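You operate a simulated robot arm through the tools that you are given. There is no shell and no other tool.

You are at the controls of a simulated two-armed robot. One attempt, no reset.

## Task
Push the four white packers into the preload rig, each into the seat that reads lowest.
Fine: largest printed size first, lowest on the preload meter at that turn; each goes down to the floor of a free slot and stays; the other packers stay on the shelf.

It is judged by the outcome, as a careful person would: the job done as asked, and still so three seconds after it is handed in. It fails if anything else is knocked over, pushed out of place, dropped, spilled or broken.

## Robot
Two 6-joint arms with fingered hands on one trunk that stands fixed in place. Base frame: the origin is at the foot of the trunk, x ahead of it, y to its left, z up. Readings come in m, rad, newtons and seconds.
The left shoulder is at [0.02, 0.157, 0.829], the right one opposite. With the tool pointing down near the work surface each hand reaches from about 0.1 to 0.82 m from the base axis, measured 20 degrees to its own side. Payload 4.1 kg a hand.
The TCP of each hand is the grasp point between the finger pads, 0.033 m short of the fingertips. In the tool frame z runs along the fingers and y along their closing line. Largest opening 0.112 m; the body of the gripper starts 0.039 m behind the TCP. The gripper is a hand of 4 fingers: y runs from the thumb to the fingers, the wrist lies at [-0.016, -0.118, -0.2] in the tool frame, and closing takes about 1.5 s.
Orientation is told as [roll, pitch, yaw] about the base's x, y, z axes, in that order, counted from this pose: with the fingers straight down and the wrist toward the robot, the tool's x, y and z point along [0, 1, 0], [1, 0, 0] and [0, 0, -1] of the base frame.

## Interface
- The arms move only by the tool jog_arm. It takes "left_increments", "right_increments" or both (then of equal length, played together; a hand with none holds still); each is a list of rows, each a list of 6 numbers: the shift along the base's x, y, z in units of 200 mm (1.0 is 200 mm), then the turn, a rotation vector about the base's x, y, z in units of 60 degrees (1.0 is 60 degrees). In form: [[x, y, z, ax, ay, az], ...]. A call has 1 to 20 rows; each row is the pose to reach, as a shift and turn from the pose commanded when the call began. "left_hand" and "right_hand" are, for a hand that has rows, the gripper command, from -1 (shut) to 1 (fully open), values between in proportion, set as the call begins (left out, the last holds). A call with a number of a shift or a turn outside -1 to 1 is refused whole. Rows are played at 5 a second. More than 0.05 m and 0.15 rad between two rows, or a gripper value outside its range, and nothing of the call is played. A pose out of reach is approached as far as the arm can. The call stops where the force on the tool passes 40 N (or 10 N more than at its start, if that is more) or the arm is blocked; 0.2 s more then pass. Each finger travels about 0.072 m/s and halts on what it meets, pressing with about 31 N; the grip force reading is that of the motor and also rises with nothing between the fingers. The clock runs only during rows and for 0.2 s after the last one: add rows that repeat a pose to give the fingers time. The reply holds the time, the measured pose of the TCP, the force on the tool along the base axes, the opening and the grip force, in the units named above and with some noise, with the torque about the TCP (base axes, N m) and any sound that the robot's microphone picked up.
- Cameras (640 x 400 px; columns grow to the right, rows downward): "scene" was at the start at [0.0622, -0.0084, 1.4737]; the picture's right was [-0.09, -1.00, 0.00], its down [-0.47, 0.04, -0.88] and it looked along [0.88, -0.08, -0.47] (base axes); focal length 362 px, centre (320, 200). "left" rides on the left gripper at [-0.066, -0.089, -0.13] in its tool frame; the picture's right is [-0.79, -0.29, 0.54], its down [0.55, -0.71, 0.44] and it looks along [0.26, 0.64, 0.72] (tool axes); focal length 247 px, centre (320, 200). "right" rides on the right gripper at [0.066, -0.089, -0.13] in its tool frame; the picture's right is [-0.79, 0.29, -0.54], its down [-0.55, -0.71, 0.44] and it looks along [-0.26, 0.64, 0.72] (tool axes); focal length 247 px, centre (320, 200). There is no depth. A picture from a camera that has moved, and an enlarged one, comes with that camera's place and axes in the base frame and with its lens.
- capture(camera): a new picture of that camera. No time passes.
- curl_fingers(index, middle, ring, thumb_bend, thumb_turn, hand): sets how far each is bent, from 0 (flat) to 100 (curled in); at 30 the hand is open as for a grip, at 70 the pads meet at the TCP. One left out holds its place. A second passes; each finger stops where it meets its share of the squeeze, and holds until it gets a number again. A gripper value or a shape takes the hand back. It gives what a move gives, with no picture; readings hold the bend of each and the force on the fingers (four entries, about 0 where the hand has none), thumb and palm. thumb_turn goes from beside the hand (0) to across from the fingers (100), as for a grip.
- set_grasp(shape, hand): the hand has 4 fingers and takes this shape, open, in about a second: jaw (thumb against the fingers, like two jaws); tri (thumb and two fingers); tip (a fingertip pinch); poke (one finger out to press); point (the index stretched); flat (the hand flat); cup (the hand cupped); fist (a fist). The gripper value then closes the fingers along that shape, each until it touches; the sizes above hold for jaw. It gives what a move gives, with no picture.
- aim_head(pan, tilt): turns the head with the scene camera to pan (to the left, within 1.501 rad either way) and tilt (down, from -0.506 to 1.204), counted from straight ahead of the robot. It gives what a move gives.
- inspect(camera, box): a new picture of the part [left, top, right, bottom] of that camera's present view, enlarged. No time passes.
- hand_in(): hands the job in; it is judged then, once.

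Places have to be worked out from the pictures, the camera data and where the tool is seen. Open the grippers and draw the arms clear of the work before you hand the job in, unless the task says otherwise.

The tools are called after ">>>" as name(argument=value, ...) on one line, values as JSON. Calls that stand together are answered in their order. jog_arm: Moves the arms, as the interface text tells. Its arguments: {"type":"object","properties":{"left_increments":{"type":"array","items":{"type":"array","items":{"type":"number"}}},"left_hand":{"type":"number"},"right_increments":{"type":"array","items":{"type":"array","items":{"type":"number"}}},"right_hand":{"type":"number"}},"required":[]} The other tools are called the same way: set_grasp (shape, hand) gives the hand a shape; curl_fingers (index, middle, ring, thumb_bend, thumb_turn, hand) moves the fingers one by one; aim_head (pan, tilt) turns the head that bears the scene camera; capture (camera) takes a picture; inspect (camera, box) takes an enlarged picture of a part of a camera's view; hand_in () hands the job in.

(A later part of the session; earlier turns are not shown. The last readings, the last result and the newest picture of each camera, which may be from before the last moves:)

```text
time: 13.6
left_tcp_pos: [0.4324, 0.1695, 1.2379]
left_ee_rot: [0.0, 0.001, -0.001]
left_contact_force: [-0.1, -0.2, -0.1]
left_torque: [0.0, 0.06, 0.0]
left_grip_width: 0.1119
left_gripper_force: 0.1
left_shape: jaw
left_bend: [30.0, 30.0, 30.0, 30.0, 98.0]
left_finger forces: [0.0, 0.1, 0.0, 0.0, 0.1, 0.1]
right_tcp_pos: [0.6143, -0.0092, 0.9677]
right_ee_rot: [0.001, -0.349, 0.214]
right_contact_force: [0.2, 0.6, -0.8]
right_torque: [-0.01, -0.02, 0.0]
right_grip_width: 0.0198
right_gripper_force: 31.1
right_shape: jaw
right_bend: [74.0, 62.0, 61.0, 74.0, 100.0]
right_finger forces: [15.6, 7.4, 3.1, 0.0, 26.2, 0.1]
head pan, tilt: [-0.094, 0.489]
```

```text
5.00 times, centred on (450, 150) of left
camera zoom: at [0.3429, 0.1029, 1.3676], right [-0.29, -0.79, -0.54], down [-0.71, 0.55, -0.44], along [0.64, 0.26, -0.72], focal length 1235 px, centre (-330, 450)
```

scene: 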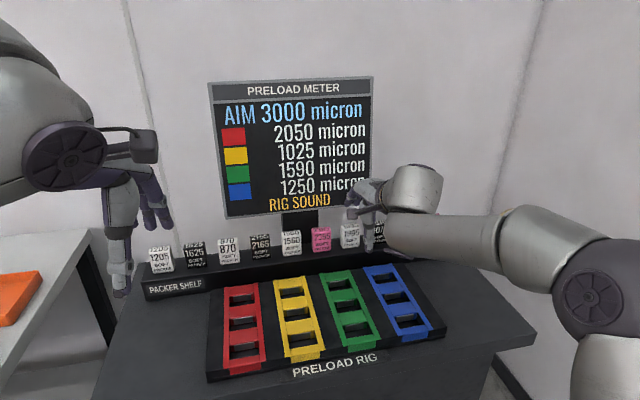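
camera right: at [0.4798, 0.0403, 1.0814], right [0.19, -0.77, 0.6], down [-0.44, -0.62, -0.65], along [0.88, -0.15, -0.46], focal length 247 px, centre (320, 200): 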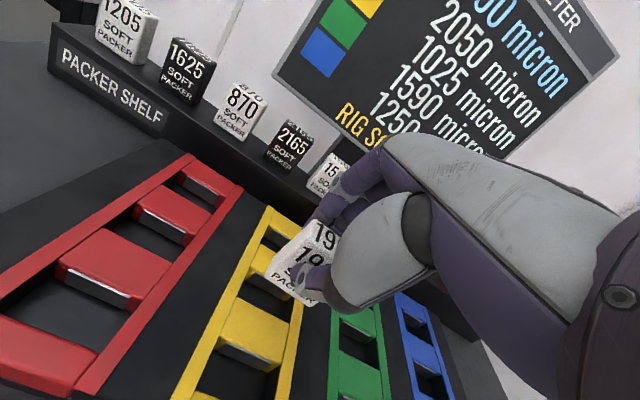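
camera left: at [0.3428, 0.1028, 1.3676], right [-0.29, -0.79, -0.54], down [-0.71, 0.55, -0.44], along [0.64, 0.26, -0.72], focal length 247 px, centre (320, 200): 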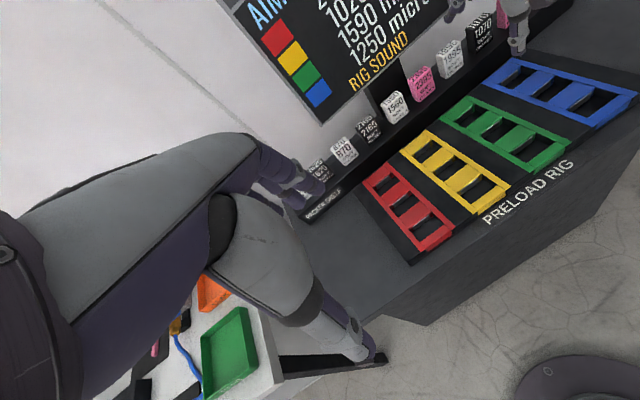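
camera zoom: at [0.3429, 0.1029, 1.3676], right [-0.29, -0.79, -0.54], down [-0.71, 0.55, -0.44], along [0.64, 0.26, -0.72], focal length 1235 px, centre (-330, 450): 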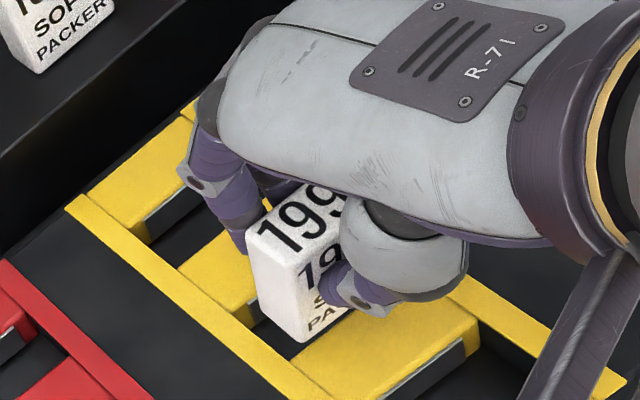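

The packer still needs about 5° more yaw (3.7° vs 9° for the bar edge), and about 3 mm forward. Applying both and rechecking.

>>> jog_arm(right_increments=[[0.005, 0, 0, 0, 0, 0.02], [0.01, 0, 0, 0, 0, 0.05], [0.015, 0, 0, 0, 0, 0.08], [0.015, 0, 0, 0, 0, 0.08]])

>>> inspect(camera="right", box=[180, 200, 360, 360])

>>> inspect(camera="left", box=[400, 110, 500, 190])

>>> inspect(camera="scene", box=[260, 270, 340, 320])

```text
time: 14.6
left_tcp_pos: [0.4326, 0.169, 1.2371]
left_ee_rot: [-0.002, 0.001, -0.001]
left_contact_force: [-0.6, 0.0, 0.3]
left_torque: [0.0, -0.02, 0.03]
left_grip_width: 0.1117
left_gripper_force: 0.0
left_shape: jaw
left_bend: [30.0, 30.0, 30.0, 30.0, 98.0]
left_finger forces: [0.0, 0.0, 0.0, 0.1, 0.1, 0.1]
right_tcp_pos: [0.6157, -0.0079, 0.9683]
right_ee_rot: [-0.001, -0.349, 0.299]
right_contact_force: [-0.2, 0.9, -0.7]
right_torque: [0.01, 0.01, -0.01]
right_grip_width: 0.0197
right_gripper_force: 30.9
right_shape: jaw
right_bend: [74.0, 62.0, 61.0, 74.0, 100.0]
right_finger forces: [15.7, 7.4, 3.1, 0.0, 26.2, 0.1]
head pan, tilt: [-0.094, 0.489]
```

```text
2.50 times, centred on (270, 280) of right
camera zoom: at [0.4726, 0.0176, 1.0594], right [0.31, -0.73, 0.6], down [-0.33, -0.68, -0.65], along [0.89, 0.0, -0.46], focal length 617 px, centre (445, 0)
```

zoom: 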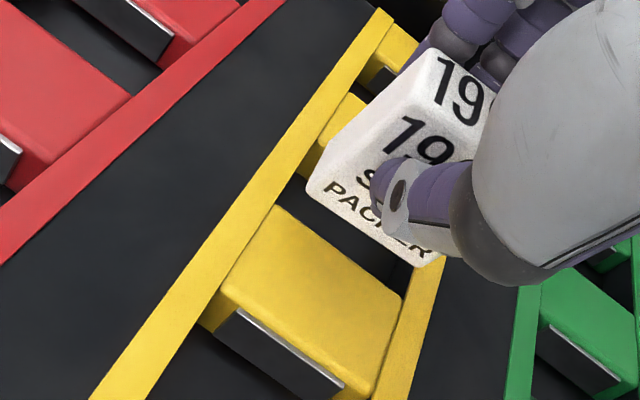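

```text
5.00 times, centred on (450, 150) of left
camera zoom: at [0.3429, 0.1029, 1.3676], right [-0.29, -0.79, -0.54], down [-0.71, 0.55, -0.44], along [0.64, 0.26, -0.72], focal length 1235 px, centre (-330, 450)
```

zoom: 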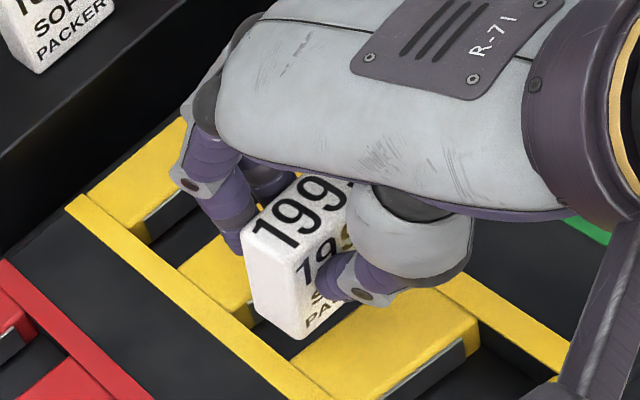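

```text
8.00 times, centred on (300, 295) of scene
camera zoom: at [0.0622, -0.0083, 1.4737], right [-0.09, -1.0, 0.0], down [-0.47, 0.04, -0.88], along [0.88, -0.08, -0.47], focal length 2894 px, centre (480, -560)
```

zoom: 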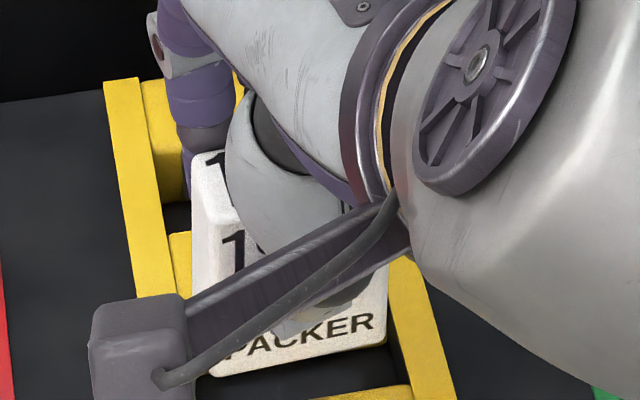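

Packer is now aligned (8.6° yaw, matching the slot) and laterally centred. I'll shift 1.5 mm back and lower it slowly into the slot, watching the force.

>>> jog_arm(right_increments=[[-0.007, 0, -0.02, 0, 0, 0], [-0.007, 0, -0.04, 0, 0, 0], [-0.007, 0, -0.06, 0, 0, 0], [-0.007, 0, -0.08, 0, 0, 0], [-0.007, 0, -0.1, 0, 0, 0]])

>>> inspect(camera="right", box=[180, 200, 360, 360])

>>> inspect(camera="scene", box=[260, 270, 340, 320])

>>> inspect(camera="left", box=[400, 110, 500, 190])

```text
time: 15.8
left_tcp_pos: [0.4323, 0.1696, 1.2382]
left_ee_rot: [0.001, -0.001, 0.0]
left_contact_force: [0.0, -0.2, -0.2]
left_torque: [0.01, 0.01, 0.01]
left_grip_width: 0.1118
left_gripper_force: 0.0
left_shape: jaw
left_bend: [30.0, 30.0, 30.0, 30.0, 98.0]
left_finger forces: [0.1, 0.0, 0.1, 0.1, 0.0, 0.0]
right_tcp_pos: [0.6147, -0.0073, 0.9494]
right_ee_rot: [0.001, -0.348, 0.298]
right_contact_force: [-1.0, 2.1, 3.7]
right_torque: [-0.04, 0.01, -0.01]
right_grip_width: 0.0197
right_gripper_force: 30.6
right_shape: jaw
right_bend: [74.0, 62.0, 61.0, 74.0, 100.0]
right_finger forces: [16.7, 7.9, 3.2, 0.0, 27.4, 0.1]
head pan, tilt: [-0.094, 0.489]
```

```text
2.50 times, centred on (270, 280) of right
camera zoom: at [0.4716, 0.0177, 1.0402], right [0.31, -0.73, 0.6], down [-0.33, -0.68, -0.65], along [0.89, 0.0, -0.46], focal length 617 px, centre (445, 0)
```

zoom: 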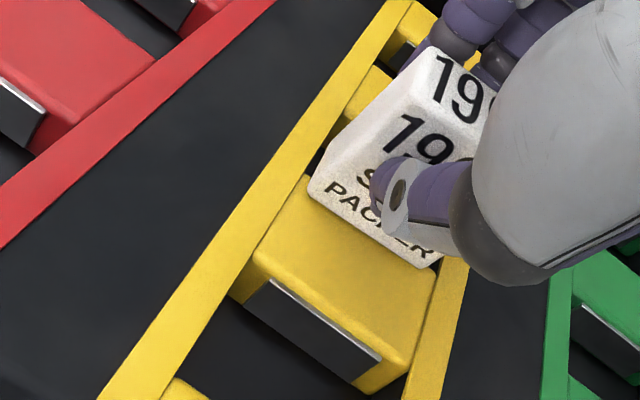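

```text
8.00 times, centred on (300, 295) of scene
camera zoom: at [0.0621, -0.0083, 1.4737], right [-0.09, -1.0, 0.0], down [-0.47, 0.04, -0.88], along [0.88, -0.08, -0.47], focal length 2894 px, centre (480, -560)
```

zoom: 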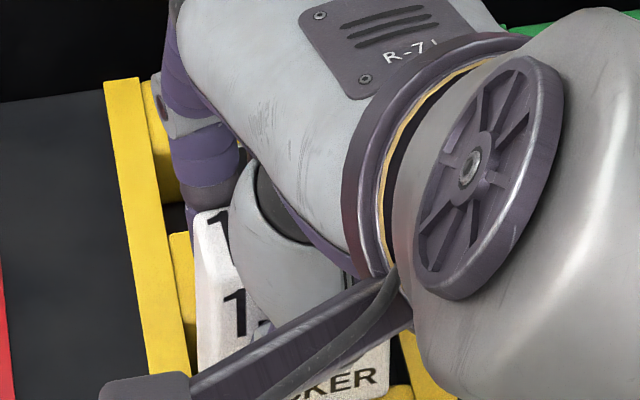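

```text
5.00 times, centred on (450, 150) of left
camera zoom: at [0.3428, 0.1029, 1.3676], right [-0.29, -0.79, -0.54], down [-0.71, 0.55, -0.44], along [0.64, 0.26, -0.72], focal length 1235 px, centre (-330, 450)
```

zoom: 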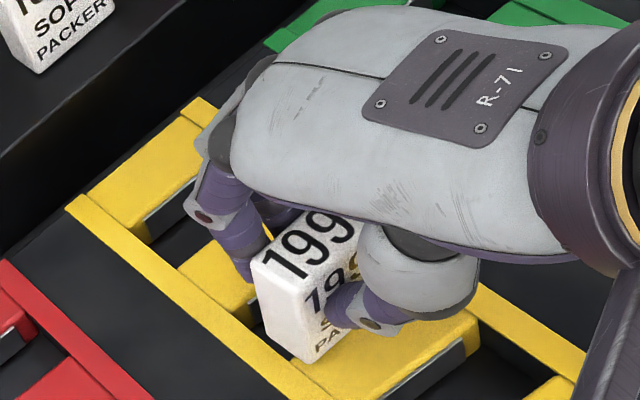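

Slight contact force (≈4 N). I need to see whether the bottom edge is inside the slot or catching the near bar.

>>> inspect(camera="scene", box=[270, 290, 334, 330])

>>> inspect(camera="right", box=[250, 250, 370, 325])

>>> inspect(camera="left", box=[430, 140, 494, 180])

```text
10.00 times, centred on (302, 310) of scene
camera zoom: at [0.0621, -0.0083, 1.4737], right [-0.09, -1.0, 0.0], down [-0.47, 0.04, -0.88], along [0.88, -0.08, -0.47], focal length 3618 px, centre (500, -900)
```

zoom: 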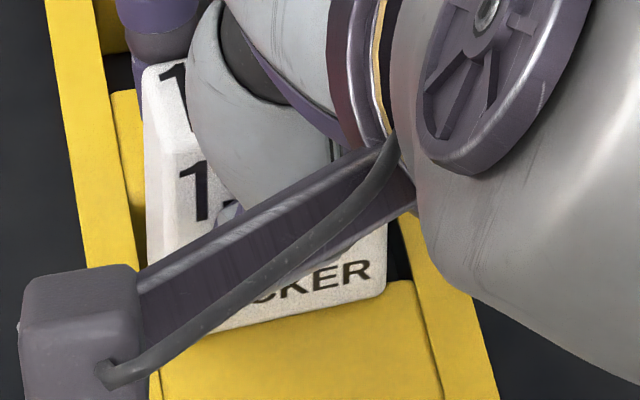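

```text
5.33 times, centred on (310, 288) of right
camera zoom: at [0.4716, 0.0177, 1.0402], right [0.31, -0.73, 0.6], down [-0.33, -0.68, -0.65], along [0.89, 0.0, -0.46], focal length 1317 px, centre (373, -267)
```

zoom: 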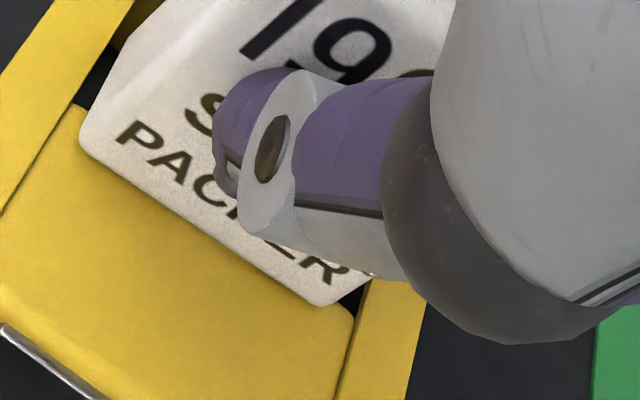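

```text
10.00 times, centred on (462, 160) of left
camera zoom: at [0.3428, 0.1029, 1.3676], right [-0.29, -0.79, -0.54], down [-0.71, 0.55, -0.44], along [0.64, 0.26, -0.72], focal length 2470 px, centre (-1100, 600)
```

zoom: 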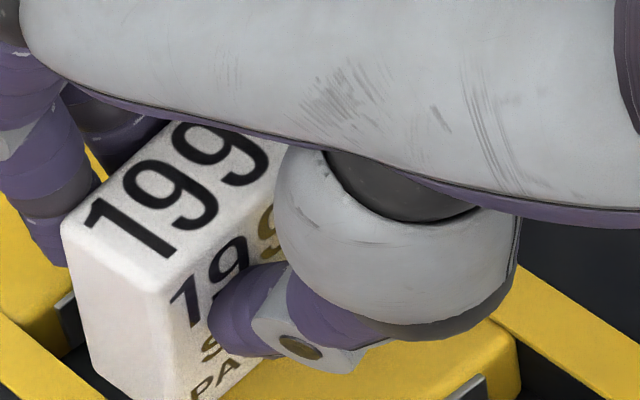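

The packer's front-bottom edge is resting about 3.5 mm onto the near bar's back edge. I'll raise 6 mm, move 7 mm forward along the slot direction, and look again.

>>> jog_arm(right_increments=[[0, 0, 0.03, 0, 0, 0], [0.017, 0.002, 0.03, 0, 0, 0], [0.035, 0.004, 0.03, 0, 0, 0], [0.035, 0.004, 0.03, 0, 0, 0]])

>>> inspect(camera="scene", box=[270, 290, 334, 330])

>>> inspect(camera="right", box=[250, 250, 370, 325])

>>> inspect(camera="left", box=[430, 140, 494, 180])

```text
time: 16.8
left_tcp_pos: [0.4329, 0.1698, 1.2394]
left_ee_rot: [0.0, 0.0, -0.001]
left_contact_force: [0.9, -0.2, 0.0]
left_torque: [0.04, -0.01, 0.01]
left_grip_width: 0.1115
left_gripper_force: 0.1
left_shape: jaw
left_bend: [30.0, 30.0, 30.0, 30.0, 98.0]
left_finger forces: [0.0, 0.1, 0.0, 0.0, 0.0, 0.0]
right_tcp_pos: [0.622, -0.0076, 0.9529]
right_ee_rot: [0.0, -0.348, 0.298]
right_contact_force: [0.2, 0.8, -0.2]
right_torque: [-0.01, 0.01, 0.01]
right_grip_width: 0.0197
right_gripper_force: 30.9
right_shape: jaw
right_bend: [74.0, 62.0, 61.0, 74.0, 100.0]
right_finger forces: [15.9, 7.5, 3.1, 0.1, 26.6, 0.0]
head pan, tilt: [-0.094, 0.489]
```

```text
10.00 times, centred on (302, 310) of scene
camera zoom: at [0.0622, -0.0084, 1.4737], right [-0.09, -1.0, 0.0], down [-0.47, 0.04, -0.88], along [0.88, -0.08, -0.47], focal length 3618 px, centre (500, -900)
```

zoom: 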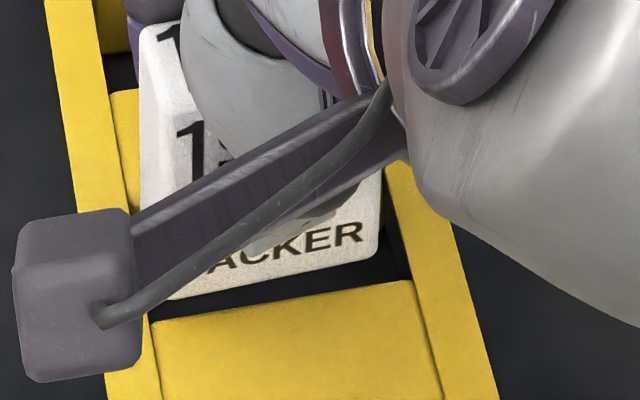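

```text
5.33 times, centred on (310, 288) of right
camera zoom: at [0.4784, 0.0183, 1.0452], right [0.31, -0.73, 0.6], down [-0.33, -0.68, -0.65], along [0.89, 0.0, -0.46], focal length 1317 px, centre (373, -267)
```

zoom: 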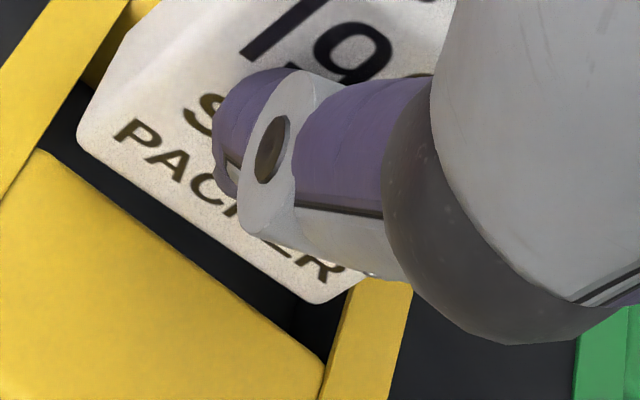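

```text
10.00 times, centred on (462, 160) of left
camera zoom: at [0.3429, 0.1028, 1.3676], right [-0.29, -0.79, -0.54], down [-0.71, 0.55, -0.44], along [0.64, 0.26, -0.72], focal length 2470 px, centre (-1100, 600)
```

zoom: 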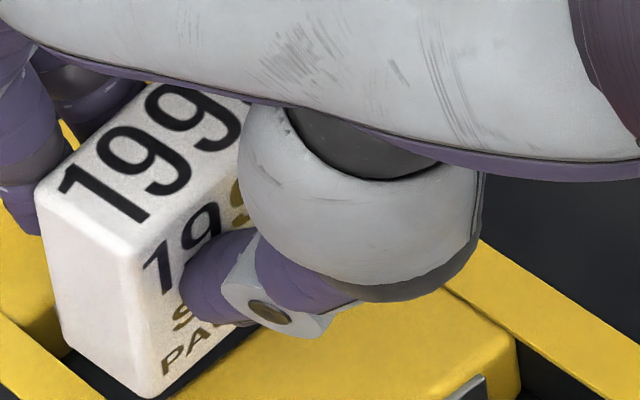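

Now there is a clear gap to the near bar, but the packer is over-rotated by about 4°. I'll turn back 0.05 rad, shift 1 mm to the right, and lower in.

>>> jog_arm(right_increments=[[0, -0.004, 0, 0, 0, -0.025], [0, -0.004, 0, 0, 0, -0.055], [0, -0.004, -0.02, 0, 0, -0.055], [0, -0.004, -0.05, 0, 0, -0.055], [0, -0.004, -0.05, 0, 0, -0.055]])

>>> inspect(camera="scene", box=[270, 290, 334, 330])

>>> inspect(camera="right", box=[250, 250, 370, 325])

>>> inspect(camera="left", box=[420, 130, 500, 180])

```text
time: 18.0
left_tcp_pos: [0.4312, 0.1685, 1.2377]
left_ee_rot: [0.0, 0.001, 0.0]
left_contact_force: [-0.2, 0.0, 0.7]
left_torque: [0.0, 0.0, -0.01]
left_grip_width: 0.1117
left_gripper_force: 0.1
left_shape: jaw
left_bend: [30.0, 30.0, 30.0, 30.0, 98.0]
left_finger forces: [0.0, 0.0, 0.0, 0.0, 0.0, 0.0]
right_tcp_pos: [0.623, -0.0078, 0.948]
right_ee_rot: [-0.001, -0.357, 0.24]
right_contact_force: [0.1, 1.2, 21.8]
right_torque: [-0.06, 0.02, 0.07]
right_grip_width: 0.0214
right_gripper_force: 30.9
right_shape: jaw
right_bend: [74.0, 61.0, 60.0, 76.0, 100.0]
right_finger forces: [20.1, 9.8, 4.1, 0.0, 32.8, 0.0]
head pan, tilt: [-0.094, 0.489]
```

```text
10.00 times, centred on (302, 310) of scene
camera zoom: at [0.0616, -0.0083, 1.4738], right [-0.09, -1.0, 0.0], down [-0.47, 0.04, -0.88], along [0.88, -0.08, -0.47], focal length 3618 px, centre (500, -900)
```

zoom: 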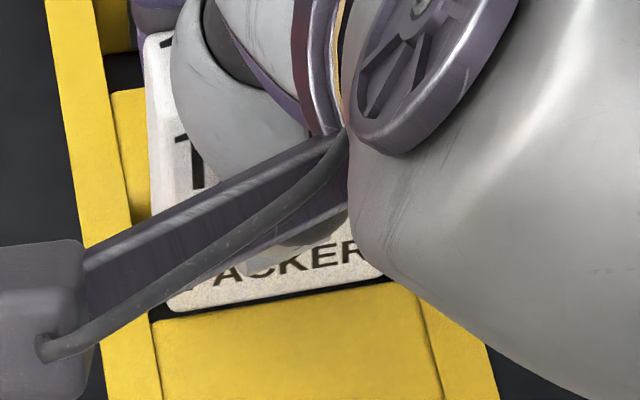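

```text
5.33 times, centred on (310, 288) of right
camera zoom: at [0.4801, 0.0257, 1.0376], right [0.27, -0.75, 0.61], down [-0.37, -0.66, -0.66], along [0.89, -0.05, -0.45], focal length 1317 px, centre (373, -267)
```

zoom: 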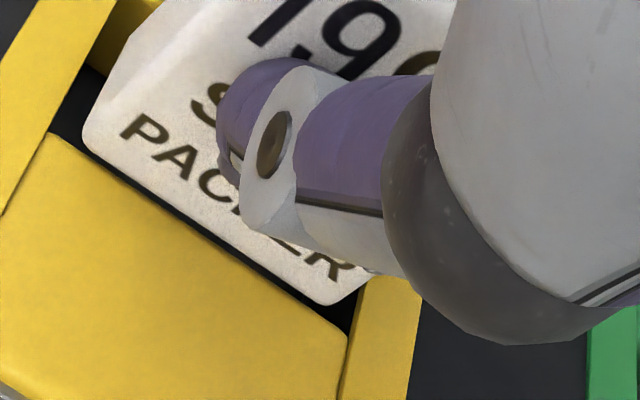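

```text
8.00 times, centred on (460, 155) of left
camera zoom: at [0.3424, 0.1029, 1.3678], right [-0.29, -0.79, -0.54], down [-0.71, 0.55, -0.44], along [0.64, 0.26, -0.72], focal length 1976 px, centre (-800, 560)
```

zoom: 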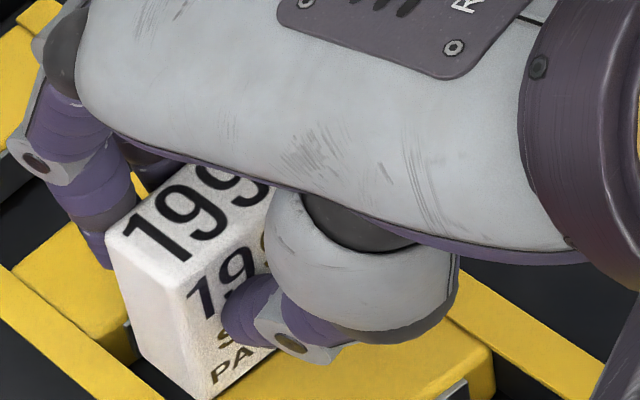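

Contact at about 22 N with the packer bottom still near the rig top — either a fingertip touches the bar behind, or the packer catches. I'll back up 5 mm and bring the left hand's camera round to view from the left side.

>>> jog_arm(right_increments=[[0, 0, 0.015, 0, 0, 0], [0, 0, 0.03, 0, 0, 0], [0, 0, 0.03, 0, 0, 0], [0, 0, 0.03, 0, 0, 0], [0, 0, 0.03, 0, 0, 0], [0, 0, 0.03, 0, 0, 0], [0, 0, 0.03, 0, 0, 0], [0, 0, 0.03, 0, 0, 0]], left_increments=[[0.05, 0.05, -0.02, 0, 0, -0.12], [0.1, 0.1, -0.04, 0, 0, -0.24], [0.15, 0.15, -0.06, 0, 0, -0.36], [0.2, 0.2, -0.08, 0, 0, -0.48], [0.25, 0.2, -0.1, 0, 0, -0.6], [0.3, 0.2, -0.12, 0, 0, -0.72], [0.35, 0.2, -0.14, 0, 0, -0.84], [0.4, 0.2, -0.16, 0, 0, -0.96]])

```text
time: 19.8
left_tcp_pos: [0.5117, 0.2085, 1.2064]
left_ee_rot: [0.001, -0.001, -1.008]
left_contact_force: [-0.7, 0.1, -0.8]
left_torque: [0.01, -0.04, 0.0]
left_grip_width: 0.1118
left_gripper_force: 0.2
left_shape: jaw
left_bend: [30.0, 30.0, 30.0, 30.0, 98.0]
left_finger forces: [0.0, 0.1, 0.0, 0.0, 0.1, 0.1]
right_tcp_pos: [0.6213, -0.0075, 0.9501]
right_ee_rot: [-0.001, -0.35, 0.243]
right_contact_force: [0.0, 0.0, -0.5]
right_torque: [0.04, 0.0, -0.01]
right_grip_width: 0.0205
right_gripper_force: 31.1
right_shape: jaw
right_bend: [74.0, 61.0, 61.0, 75.0, 100.0]
right_finger forces: [16.6, 7.8, 3.1, 0.0, 27.7, 0.0]
head pan, tilt: [-0.094, 0.489]
```

>>> jog_arm(left_increments=[[0.08, -0.04, -0.15, 0, 0, -0.11], [0.16, -0.08, -0.3, 0, 0, -0.22], [0.24, -0.12, -0.45, 0, 0, -0.33], [0.32, -0.16, -0.6, 0, 0, -0.44], [0.4, -0.2, -0.7, 0, 0, -0.535], [0.4, -0.2, -0.7, 0, 0, -0.535]])

>>> capture(camera="left")

```text
time: 21.2
left_tcp_pos: [0.5922, 0.1703, 1.0655]
left_ee_rot: [0.001, 0.001, -1.568]
left_contact_force: [-0.4, 0.1, 0.0]
left_torque: [0.0, -0.04, -0.02]
left_grip_width: 0.1117
left_gripper_force: 0.1
left_shape: jaw
left_bend: [30.0, 30.0, 30.0, 30.0, 98.0]
left_finger forces: [0.0, 0.1, 0.0, 0.0, 0.0, 0.0]
right_tcp_pos: [0.6215, -0.0085, 0.9497]
right_ee_rot: [0.0, -0.35, 0.24]
right_contact_force: [-1.1, 0.0, 0.6]
right_torque: [0.03, 0.01, -0.01]
right_grip_width: 0.0208
right_gripper_force: 30.5
right_shape: jaw
right_bend: [74.0, 61.0, 61.0, 75.0, 100.0]
right_finger forces: [16.5, 7.8, 3.1, 0.0, 27.8, 0.0]
head pan, tilt: [-0.094, 0.489]
```

```text
taken
camera left: at [0.5257, 0.2577, 1.1948], right [-0.79, 0.28, -0.54], down [0.55, 0.71, -0.44], along [0.26, -0.64, -0.72], focal length 247 px, centre (320, 200)
```

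left: 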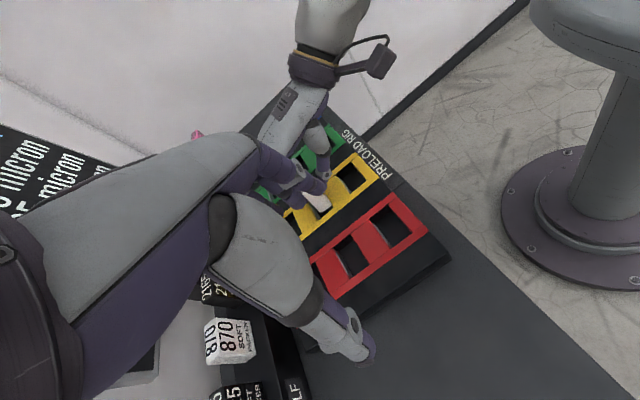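

The side view works. I'll tilt the left camera to look more horizontally and lower it, with the left hand's own fingers staying clear of the rig.

>>> jog_arm(left_increments=[[0.0, 0.05, -0.08, -0.1, 0, 0], [0.0, 0.1, -0.15, -0.2, 0, 0], [0.0, 0.1, -0.22, -0.3, 0, 0], [0.0, 0.1, -0.22, -0.3, 0, 0]])

>>> capture(camera="left")

>>> inspect(camera="left", box=[240, 90, 400, 190])

```text
time: 22.2
left_tcp_pos: [0.5915, 0.1898, 1.022]
left_ee_rot: [0.0, -0.315, -1.566]
left_contact_force: [-0.1, 0.4, 0.1]
left_torque: [0.01, 0.01, -0.01]
left_grip_width: 0.1117
left_gripper_force: 0.2
left_shape: jaw
left_bend: [30.0, 30.0, 30.0, 30.0, 98.0]
left_finger forces: [0.0, 0.0, 0.0, 0.0, 0.0, 0.0]
right_tcp_pos: [0.6219, -0.0086, 0.9504]
right_ee_rot: [0.001, -0.35, 0.241]
right_contact_force: [-0.1, -0.4, -0.7]
right_torque: [0.03, 0.01, -0.02]
right_grip_width: 0.0206
right_gripper_force: 31.2
right_shape: jaw
right_bend: [74.0, 61.0, 61.0, 75.0, 100.0]
right_finger forces: [16.6, 7.8, 3.2, 0.0, 27.8, 0.0]
head pan, tilt: [-0.094, 0.489]
```

```text
taken
camera left: at [0.5261, 0.3135, 1.117], right [-0.79, 0.1, -0.6], down [0.55, 0.54, -0.64], along [0.26, -0.83, -0.49], focal length 247 px, centre (320, 200)
```

left: 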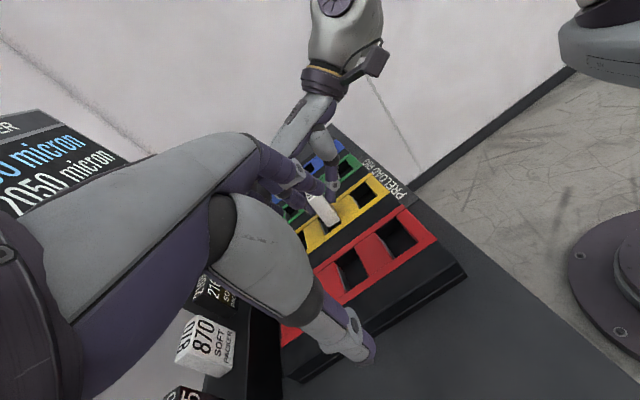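

```text
4.00 times, centred on (320, 140) of left
camera zoom: at [0.5261, 0.3135, 1.117], right [-0.79, 0.1, -0.6], down [0.55, 0.54, -0.64], along [0.26, -0.83, -0.49], focal length 988 px, centre (320, 440)
```

zoom: 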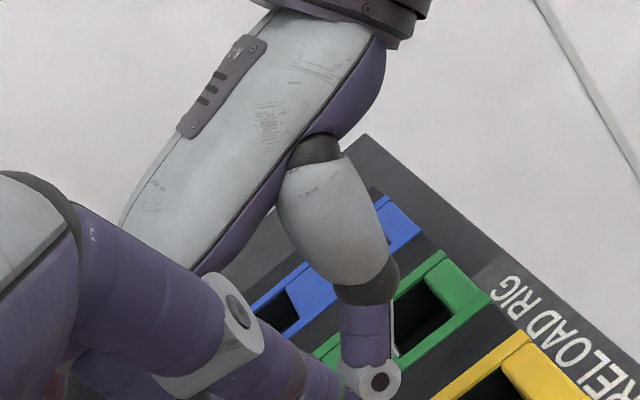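

The left hand's own fingers partly block the view; I'll fold them into a fist and look again.

>>> set_grasp(hand="left", shape="fist")

>>> capture(camera="left")

>>> inspect(camera="left", box=[270, 150, 390, 250])

```text
time: 23.1
left_tcp_pos: [0.5922, 0.1884, 1.0213]
left_ee_rot: [-0.003, -0.314, -1.567]
left_contact_force: [-0.1, -1.1, 0.3]
left_torque: [-0.01, -0.02, 0.0]
left_grip_width: 0.0001
left_gripper_force: 0.0
left_shape: fist
left_bend: [98.0, 100.0, 100.0, 85.0, 84.0]
left_finger forces: [0.0, 0.0, 0.0, 0.0, 0.0, 0.0]
right_tcp_pos: [0.6226, -0.008, 0.9502]
right_ee_rot: [0.001, -0.35, 0.242]
right_contact_force: [0.2, -0.5, -0.6]
right_torque: [-0.03, 0.01, 0.0]
right_grip_width: 0.0206
right_gripper_force: 30.5
right_shape: jaw
right_bend: [74.0, 61.0, 61.0, 75.0, 100.0]
right_finger forces: [16.6, 7.8, 3.2, 0.1, 27.8, 0.0]
head pan, tilt: [-0.094, 0.489]
```

```text
taken
camera left: at [0.5262, 0.3134, 1.1173], right [-0.79, 0.1, -0.6], down [0.55, 0.54, -0.63], along [0.26, -0.83, -0.49], focal length 247 px, centre (320, 200)
```

left: 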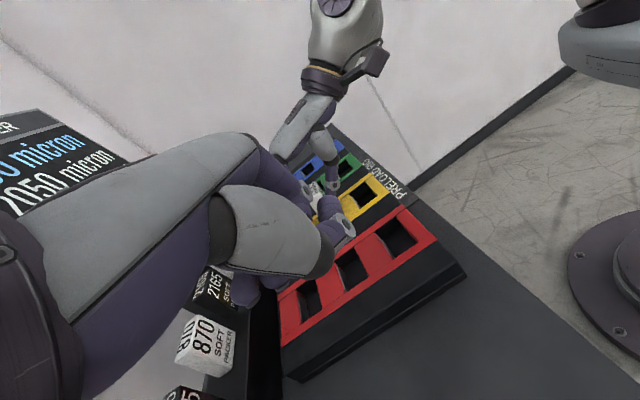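

```text
4.00 times, centred on (330, 200) of left
camera zoom: at [0.5262, 0.3134, 1.1173], right [-0.79, 0.1, -0.6], down [0.55, 0.54, -0.63], along [0.26, -0.83, -0.49], focal length 988 px, centre (280, 200)
```

zoom: 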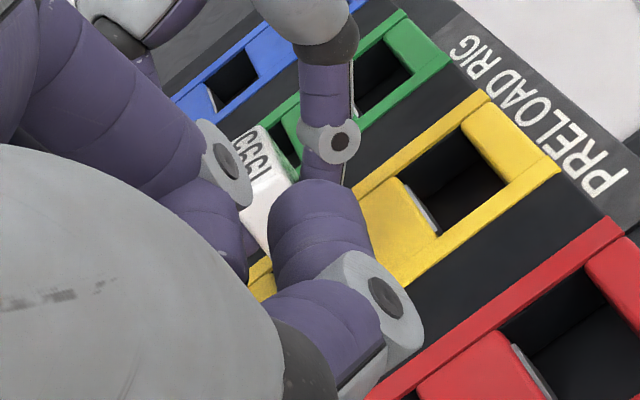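

The fist's thumb blocks the view; I'll reopen to jaw and shift the left hand 60 mm forward and 30 mm up so the slot appears clear of the fingers.

>>> set_grasp(hand="left", shape="jaw")

>>> jog_arm(left_increments=[[0.15, 0.0, 0.08, 0, 0, 0], [0.3, 0.0, 0.15, 0, 0, 0], [0.3, 0.0, 0.15, 0, 0, 0]])

>>> capture(camera="left")

>>> inspect(camera="left", box=[330, 140, 450, 240])

```text
time: 24.0
left_tcp_pos: [0.5924, 0.1902, 1.0214]
left_ee_rot: [-0.002, -0.316, -1.565]
left_contact_force: [0.3, 0.1, -0.8]
left_torque: [-0.02, -0.02, 0.03]
left_grip_width: 0.1114
left_gripper_force: 0.1
left_shape: jaw
left_bend: [30.0, 30.0, 30.0, 30.0, 97.0]
left_finger forces: [0.0, 0.0, 0.0, 0.0, 0.0, 0.0]
right_tcp_pos: [0.6218, -0.0083, 0.951]
right_ee_rot: [0.001, -0.35, 0.241]
right_contact_force: [0.2, -0.4, -0.8]
right_torque: [0.01, 0.0, 0.01]
right_grip_width: 0.0207
right_gripper_force: 31.1
right_shape: jaw
right_bend: [74.0, 61.0, 61.0, 75.0, 100.0]
right_finger forces: [16.6, 7.8, 3.2, 0.0, 27.7, 0.0]
head pan, tilt: [-0.094, 0.489]
```

```text
time: 24.8
left_tcp_pos: [0.6026, 0.1894, 1.0269]
left_ee_rot: [-0.001, -0.315, -1.566]
left_contact_force: [0.3, 0.7, 0.1]
left_torque: [-0.02, 0.02, 0.0]
left_grip_width: 0.1117
left_gripper_force: 0.0
left_shape: jaw
left_bend: [30.0, 30.0, 30.0, 30.0, 97.0]
left_finger forces: [0.0, 0.0, 0.0, 0.0, 0.1, 0.1]
left hand out of reach, approached as far as the arm can: row 1, 2, 3
right_tcp_pos: [0.6224, -0.009, 0.9504]
right_ee_rot: [-0.002, -0.349, 0.24]
right_contact_force: [0.0, -0.9, -0.9]
right_torque: [-0.03, 0.01, -0.02]
right_grip_width: 0.0208
right_gripper_force: 31.0
right_shape: jaw
right_bend: [74.0, 61.0, 61.0, 75.0, 100.0]
right_finger forces: [16.6, 7.8, 3.3, 0.1, 27.8, 0.0]
head pan, tilt: [-0.094, 0.489]
```

```text
taken
camera left: at [0.5361, 0.3135, 1.1226], right [-0.79, 0.1, -0.6], down [0.55, 0.54, -0.63], along [0.26, -0.83, -0.49], focal length 247 px, centre (320, 200)
```

left: 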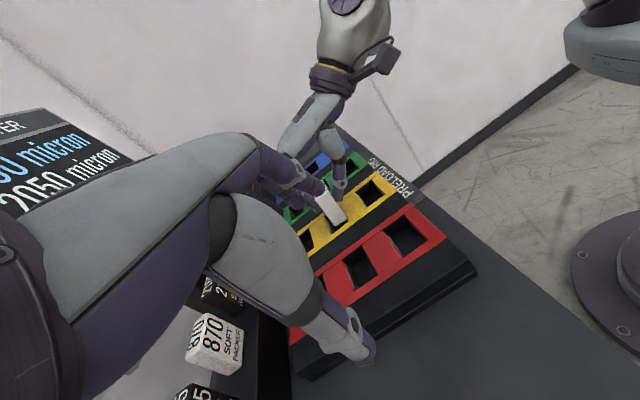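

```text
4.00 times, centred on (390, 190) of left
camera zoom: at [0.5361, 0.3135, 1.1226], right [-0.79, 0.1, -0.6], down [0.55, 0.54, -0.63], along [0.26, -0.83, -0.49], focal length 988 px, centre (40, 240)
```

zoom: 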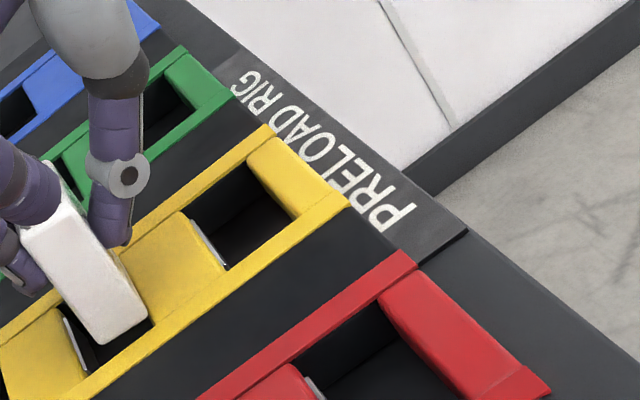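

Now the slot and packer are visible from the side. Zooming in tighter.

>>> inspect(camera="left", box=[310, 170, 390, 240])

>>> inspect(camera="left", box=[300, 195, 364, 235])

```text
5.71 times, centred on (350, 205) of left
camera zoom: at [0.5361, 0.3135, 1.1226], right [-0.79, 0.1, -0.6], down [0.55, 0.54, -0.63], along [0.26, -0.83, -0.49], focal length 1411 px, centre (149, 171)
```

zoom: 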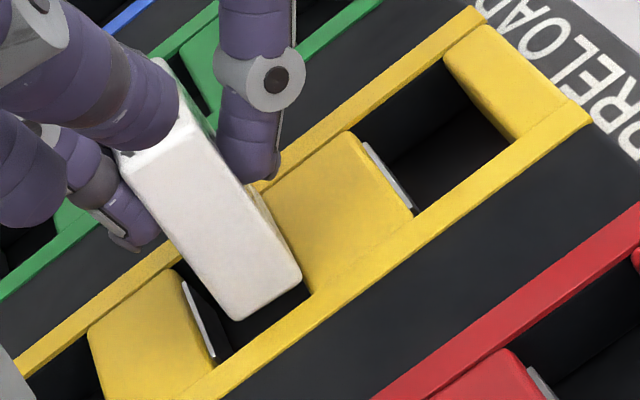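

```text
10.00 times, centred on (332, 215) of left
camera zoom: at [0.5361, 0.3135, 1.1226], right [-0.79, 0.1, -0.6], down [0.55, 0.54, -0.63], along [0.26, -0.83, -0.49], focal length 2470 px, centre (200, 50)
```

zoom: 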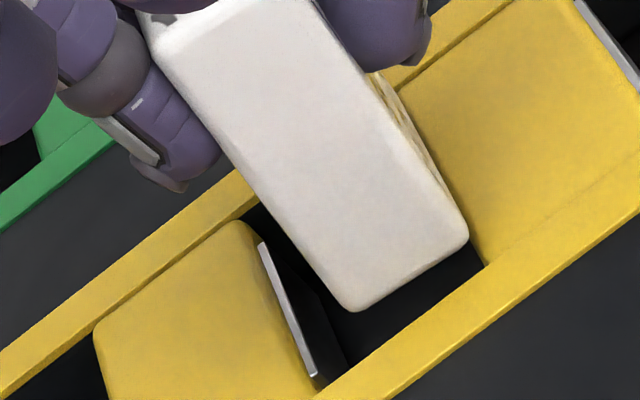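

From this view the packer's front face sits right at the near bar's edge, about 2–2.5 mm above it, with about 10 mm slack on the plate side. I'll move 5 mm forward and lower 12 mm.

>>> jog_arm(right_increments=[[0.012, 0.002, 0, 0, 0, 0], [0.025, 0.004, 0, 0, 0, 0], [0.025, 0.004, -0.02, 0, 0, 0], [0.025, 0.004, -0.04, 0, 0, 0], [0.025, 0.004, -0.06, 0, 0, 0], [0.025, 0.004, -0.06, 0, 0, 0]])

>>> inspect(camera="left", box=[310, 170, 390, 240])

>>> inspect(camera="scene", box=[270, 290, 334, 330])

```text
time: 26.2
left_tcp_pos: [0.6016, 0.19, 1.0265]
left_ee_rot: [-0.002, -0.314, -1.565]
left_contact_force: [0.4, 0.3, 0.9]
left_torque: [0.03, -0.02, 0.05]
left_grip_width: 0.1117
left_gripper_force: 0.1
left_shape: jaw
left_bend: [30.0, 30.0, 30.0, 30.0, 97.0]
left_finger forces: [0.1, 0.0, 0.0, 0.0, 0.0, 0.1]
right_tcp_pos: [0.628, -0.0071, 0.9374]
right_ee_rot: [0.002, -0.348, 0.239]
right_contact_force: [0.1, -1.0, -1.1]
right_torque: [0.0, 0.01, 0.01]
right_grip_width: 0.0207
right_gripper_force: 30.9
right_shape: jaw
right_bend: [74.0, 61.0, 61.0, 75.0, 100.0]
right_finger forces: [16.6, 7.8, 3.2, 0.1, 27.8, 0.1]
head pan, tilt: [-0.094, 0.489]
```

```text
5.71 times, centred on (350, 205) of left
camera zoom: at [0.536, 0.3135, 1.1226], right [-0.79, 0.1, -0.6], down [0.55, 0.54, -0.63], along [0.26, -0.83, -0.49], focal length 1411 px, centre (149, 171)
```

zoom: 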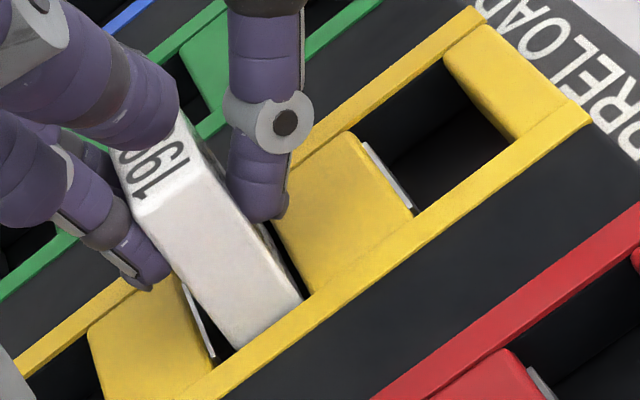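

```text
10.00 times, centred on (302, 310) of scene
camera zoom: at [0.0622, -0.0084, 1.4737], right [-0.09, -1.0, 0.0], down [-0.47, 0.04, -0.88], along [0.88, -0.08, -0.47], focal length 3618 px, centre (500, -900)
```

zoom: 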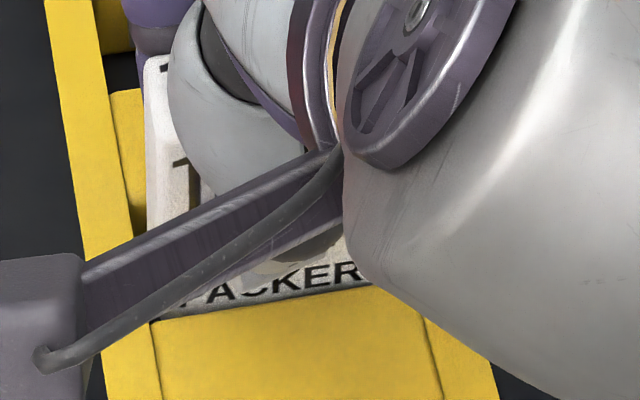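

It entered the slot cleanly with no force. Continuing down slowly toward the floor.

>>> jog_arm(right_increments=[[0, 0, -0.015, 0, 0, 0], [0, 0, -0.03, 0, 0, 0], [0, 0, -0.045, 0, 0, 0], [0, 0, -0.06, 0, 0, 0], [0, 0, -0.06, 0, 0, 0]])

>>> inspect(camera="left", box=[310, 170, 390, 240])

```text
time: 27.4
left_tcp_pos: [0.6018, 0.1883, 1.0273]
left_ee_rot: [-0.001, -0.314, -1.566]
left_contact_force: [-0.5, -0.4, 0.0]
left_torque: [-0.02, -0.01, 0.0]
left_grip_width: 0.1118
left_gripper_force: 0.0
left_shape: jaw
left_bend: [30.0, 30.0, 30.0, 30.0, 97.0]
left_finger forces: [0.0, 0.0, 0.0, 0.1, 0.0, 0.0]
right_tcp_pos: [0.628, -0.0061, 0.9259]
right_ee_rot: [-0.001, -0.351, 0.241]
right_contact_force: [-0.5, -0.8, 0.1]
right_torque: [0.04, 0.0, -0.04]
right_grip_width: 0.0204
right_gripper_force: 31.1
right_shape: jaw
right_bend: [74.0, 61.0, 61.0, 76.0, 100.0]
right_finger forces: [16.6, 7.9, 3.3, 0.0, 27.7, 0.1]
head pan, tilt: [-0.094, 0.489]
```

```text
5.71 times, centred on (350, 205) of left
camera zoom: at [0.536, 0.3135, 1.1226], right [-0.79, 0.1, -0.6], down [0.55, 0.54, -0.63], along [0.26, -0.83, -0.49], focal length 1411 px, centre (149, 171)
```

zoom: 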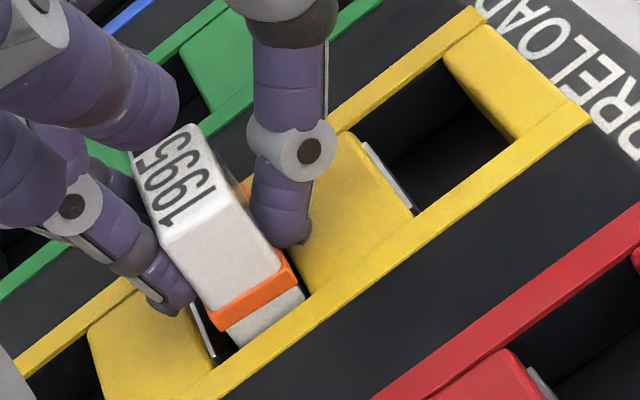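

An orange band has appeared around the packer. I'll check the meter and zoom in.

>>> inspect(camera="scene", box=[200, 70, 390, 220])

>>> inspect(camera="left", box=[310, 190, 374, 230])

>>> inspect(camera="scene", box=[270, 290, 334, 330])

```text
2.67 times, centred on (295, 145) of scene
camera zoom: at [0.0622, -0.0084, 1.4737], right [-0.09, -1.0, 0.0], down [-0.47, 0.04, -0.88], along [0.88, -0.08, -0.47], focal length 965 px, centre (387, 347)
```

zoom: 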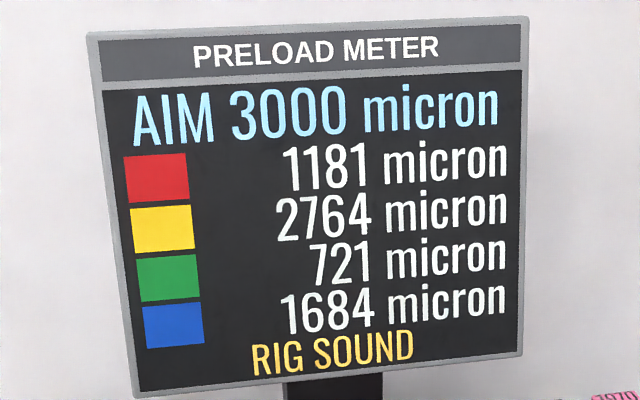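

```text
10.00 times, centred on (342, 210) of left
camera zoom: at [0.536, 0.3135, 1.1226], right [-0.79, 0.1, -0.6], down [0.55, 0.54, -0.63], along [0.26, -0.83, -0.49], focal length 2470 px, centre (100, 100)
```

zoom: 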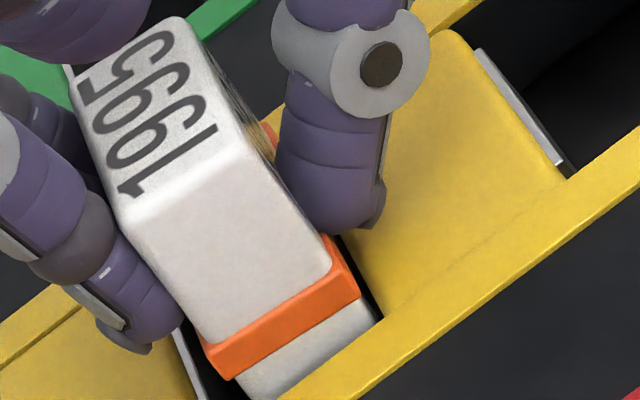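

```text
10.00 times, centred on (302, 310) of scene
camera zoom: at [0.0622, -0.0084, 1.4737], right [-0.09, -1.0, 0.0], down [-0.47, 0.04, -0.88], along [0.88, -0.08, -0.47], focal length 3618 px, centre (500, -900)
```

zoom: 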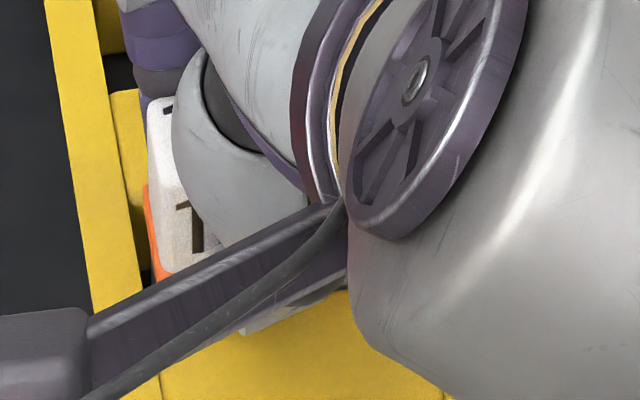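

The meter registered it: yellow 2764, and green is now lowest at 721. I'll release by opening part way, then lift straight up.

>>> jog_arm(right_increments=[[0, 0, 0, 0, 0, 0], [0, 0, 0, 0, 0, 0], [0, 0, 0, 0, 0, 0], [0, 0, 0, 0, 0, 0]], right_hand=0.1)

>>> inspect(camera="left", box=[310, 170, 390, 240])

>>> inspect(camera="scene", box=[200, 70, 390, 220])

```text
time: 28.4
left_tcp_pos: [0.6014, 0.1887, 1.0273]
left_ee_rot: [-0.003, -0.315, -1.566]
left_contact_force: [0.3, 0.8, 0.1]
left_torque: [-0.02, -0.02, 0.02]
left_grip_width: 0.1117
left_gripper_force: 0.1
left_shape: jaw
left_bend: [30.0, 30.0, 30.0, 30.0, 97.0]
left_finger forces: [0.0, 0.0, 0.0, 0.0, 0.0, 0.0]
right_tcp_pos: [0.6281, -0.007, 0.9279]
right_ee_rot: [0.001, -0.353, 0.239]
right_contact_force: [1.4, 0.4, 11.8]
right_torque: [-0.04, 0.18, 0.0]
right_grip_width: 0.0569
right_gripper_force: 0.0
right_shape: jaw
right_bend: [76.0, 42.0, 39.0, 73.0, 100.0]
right_finger forces: [0.0, 0.1, 0.0, 0.0, 11.5, 0.0]
head pan, tilt: [-0.094, 0.489]
```

```text
5.71 times, centred on (350, 205) of left
camera zoom: at [0.5358, 0.3134, 1.1227], right [-0.79, 0.1, -0.6], down [0.55, 0.54, -0.63], along [0.26, -0.83, -0.49], focal length 1411 px, centre (149, 171)
```

zoom: 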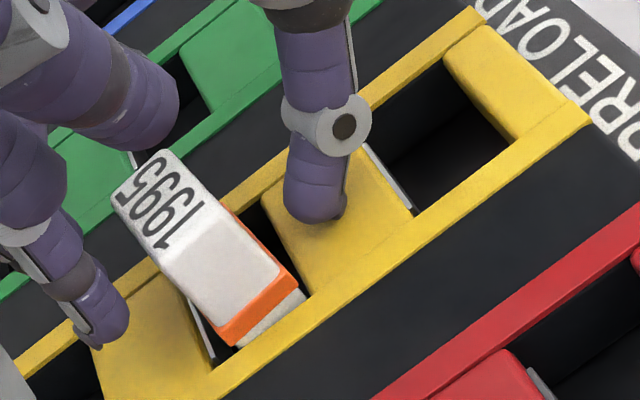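

```text
2.67 times, centred on (295, 145) of scene
camera zoom: at [0.0619, -0.0084, 1.4737], right [-0.09, -1.0, 0.0], down [-0.47, 0.04, -0.88], along [0.88, -0.08, -0.47], focal length 965 px, centre (387, 347)
```

zoom: 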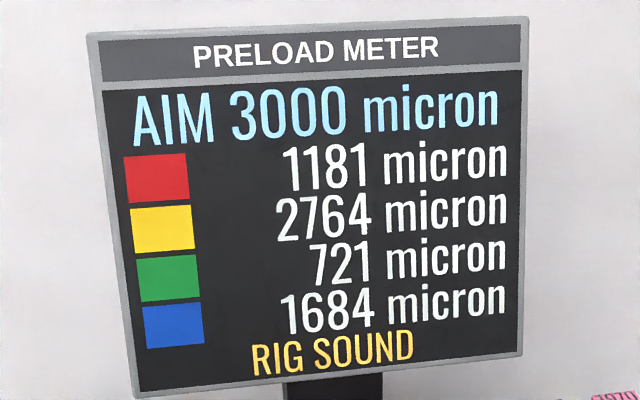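

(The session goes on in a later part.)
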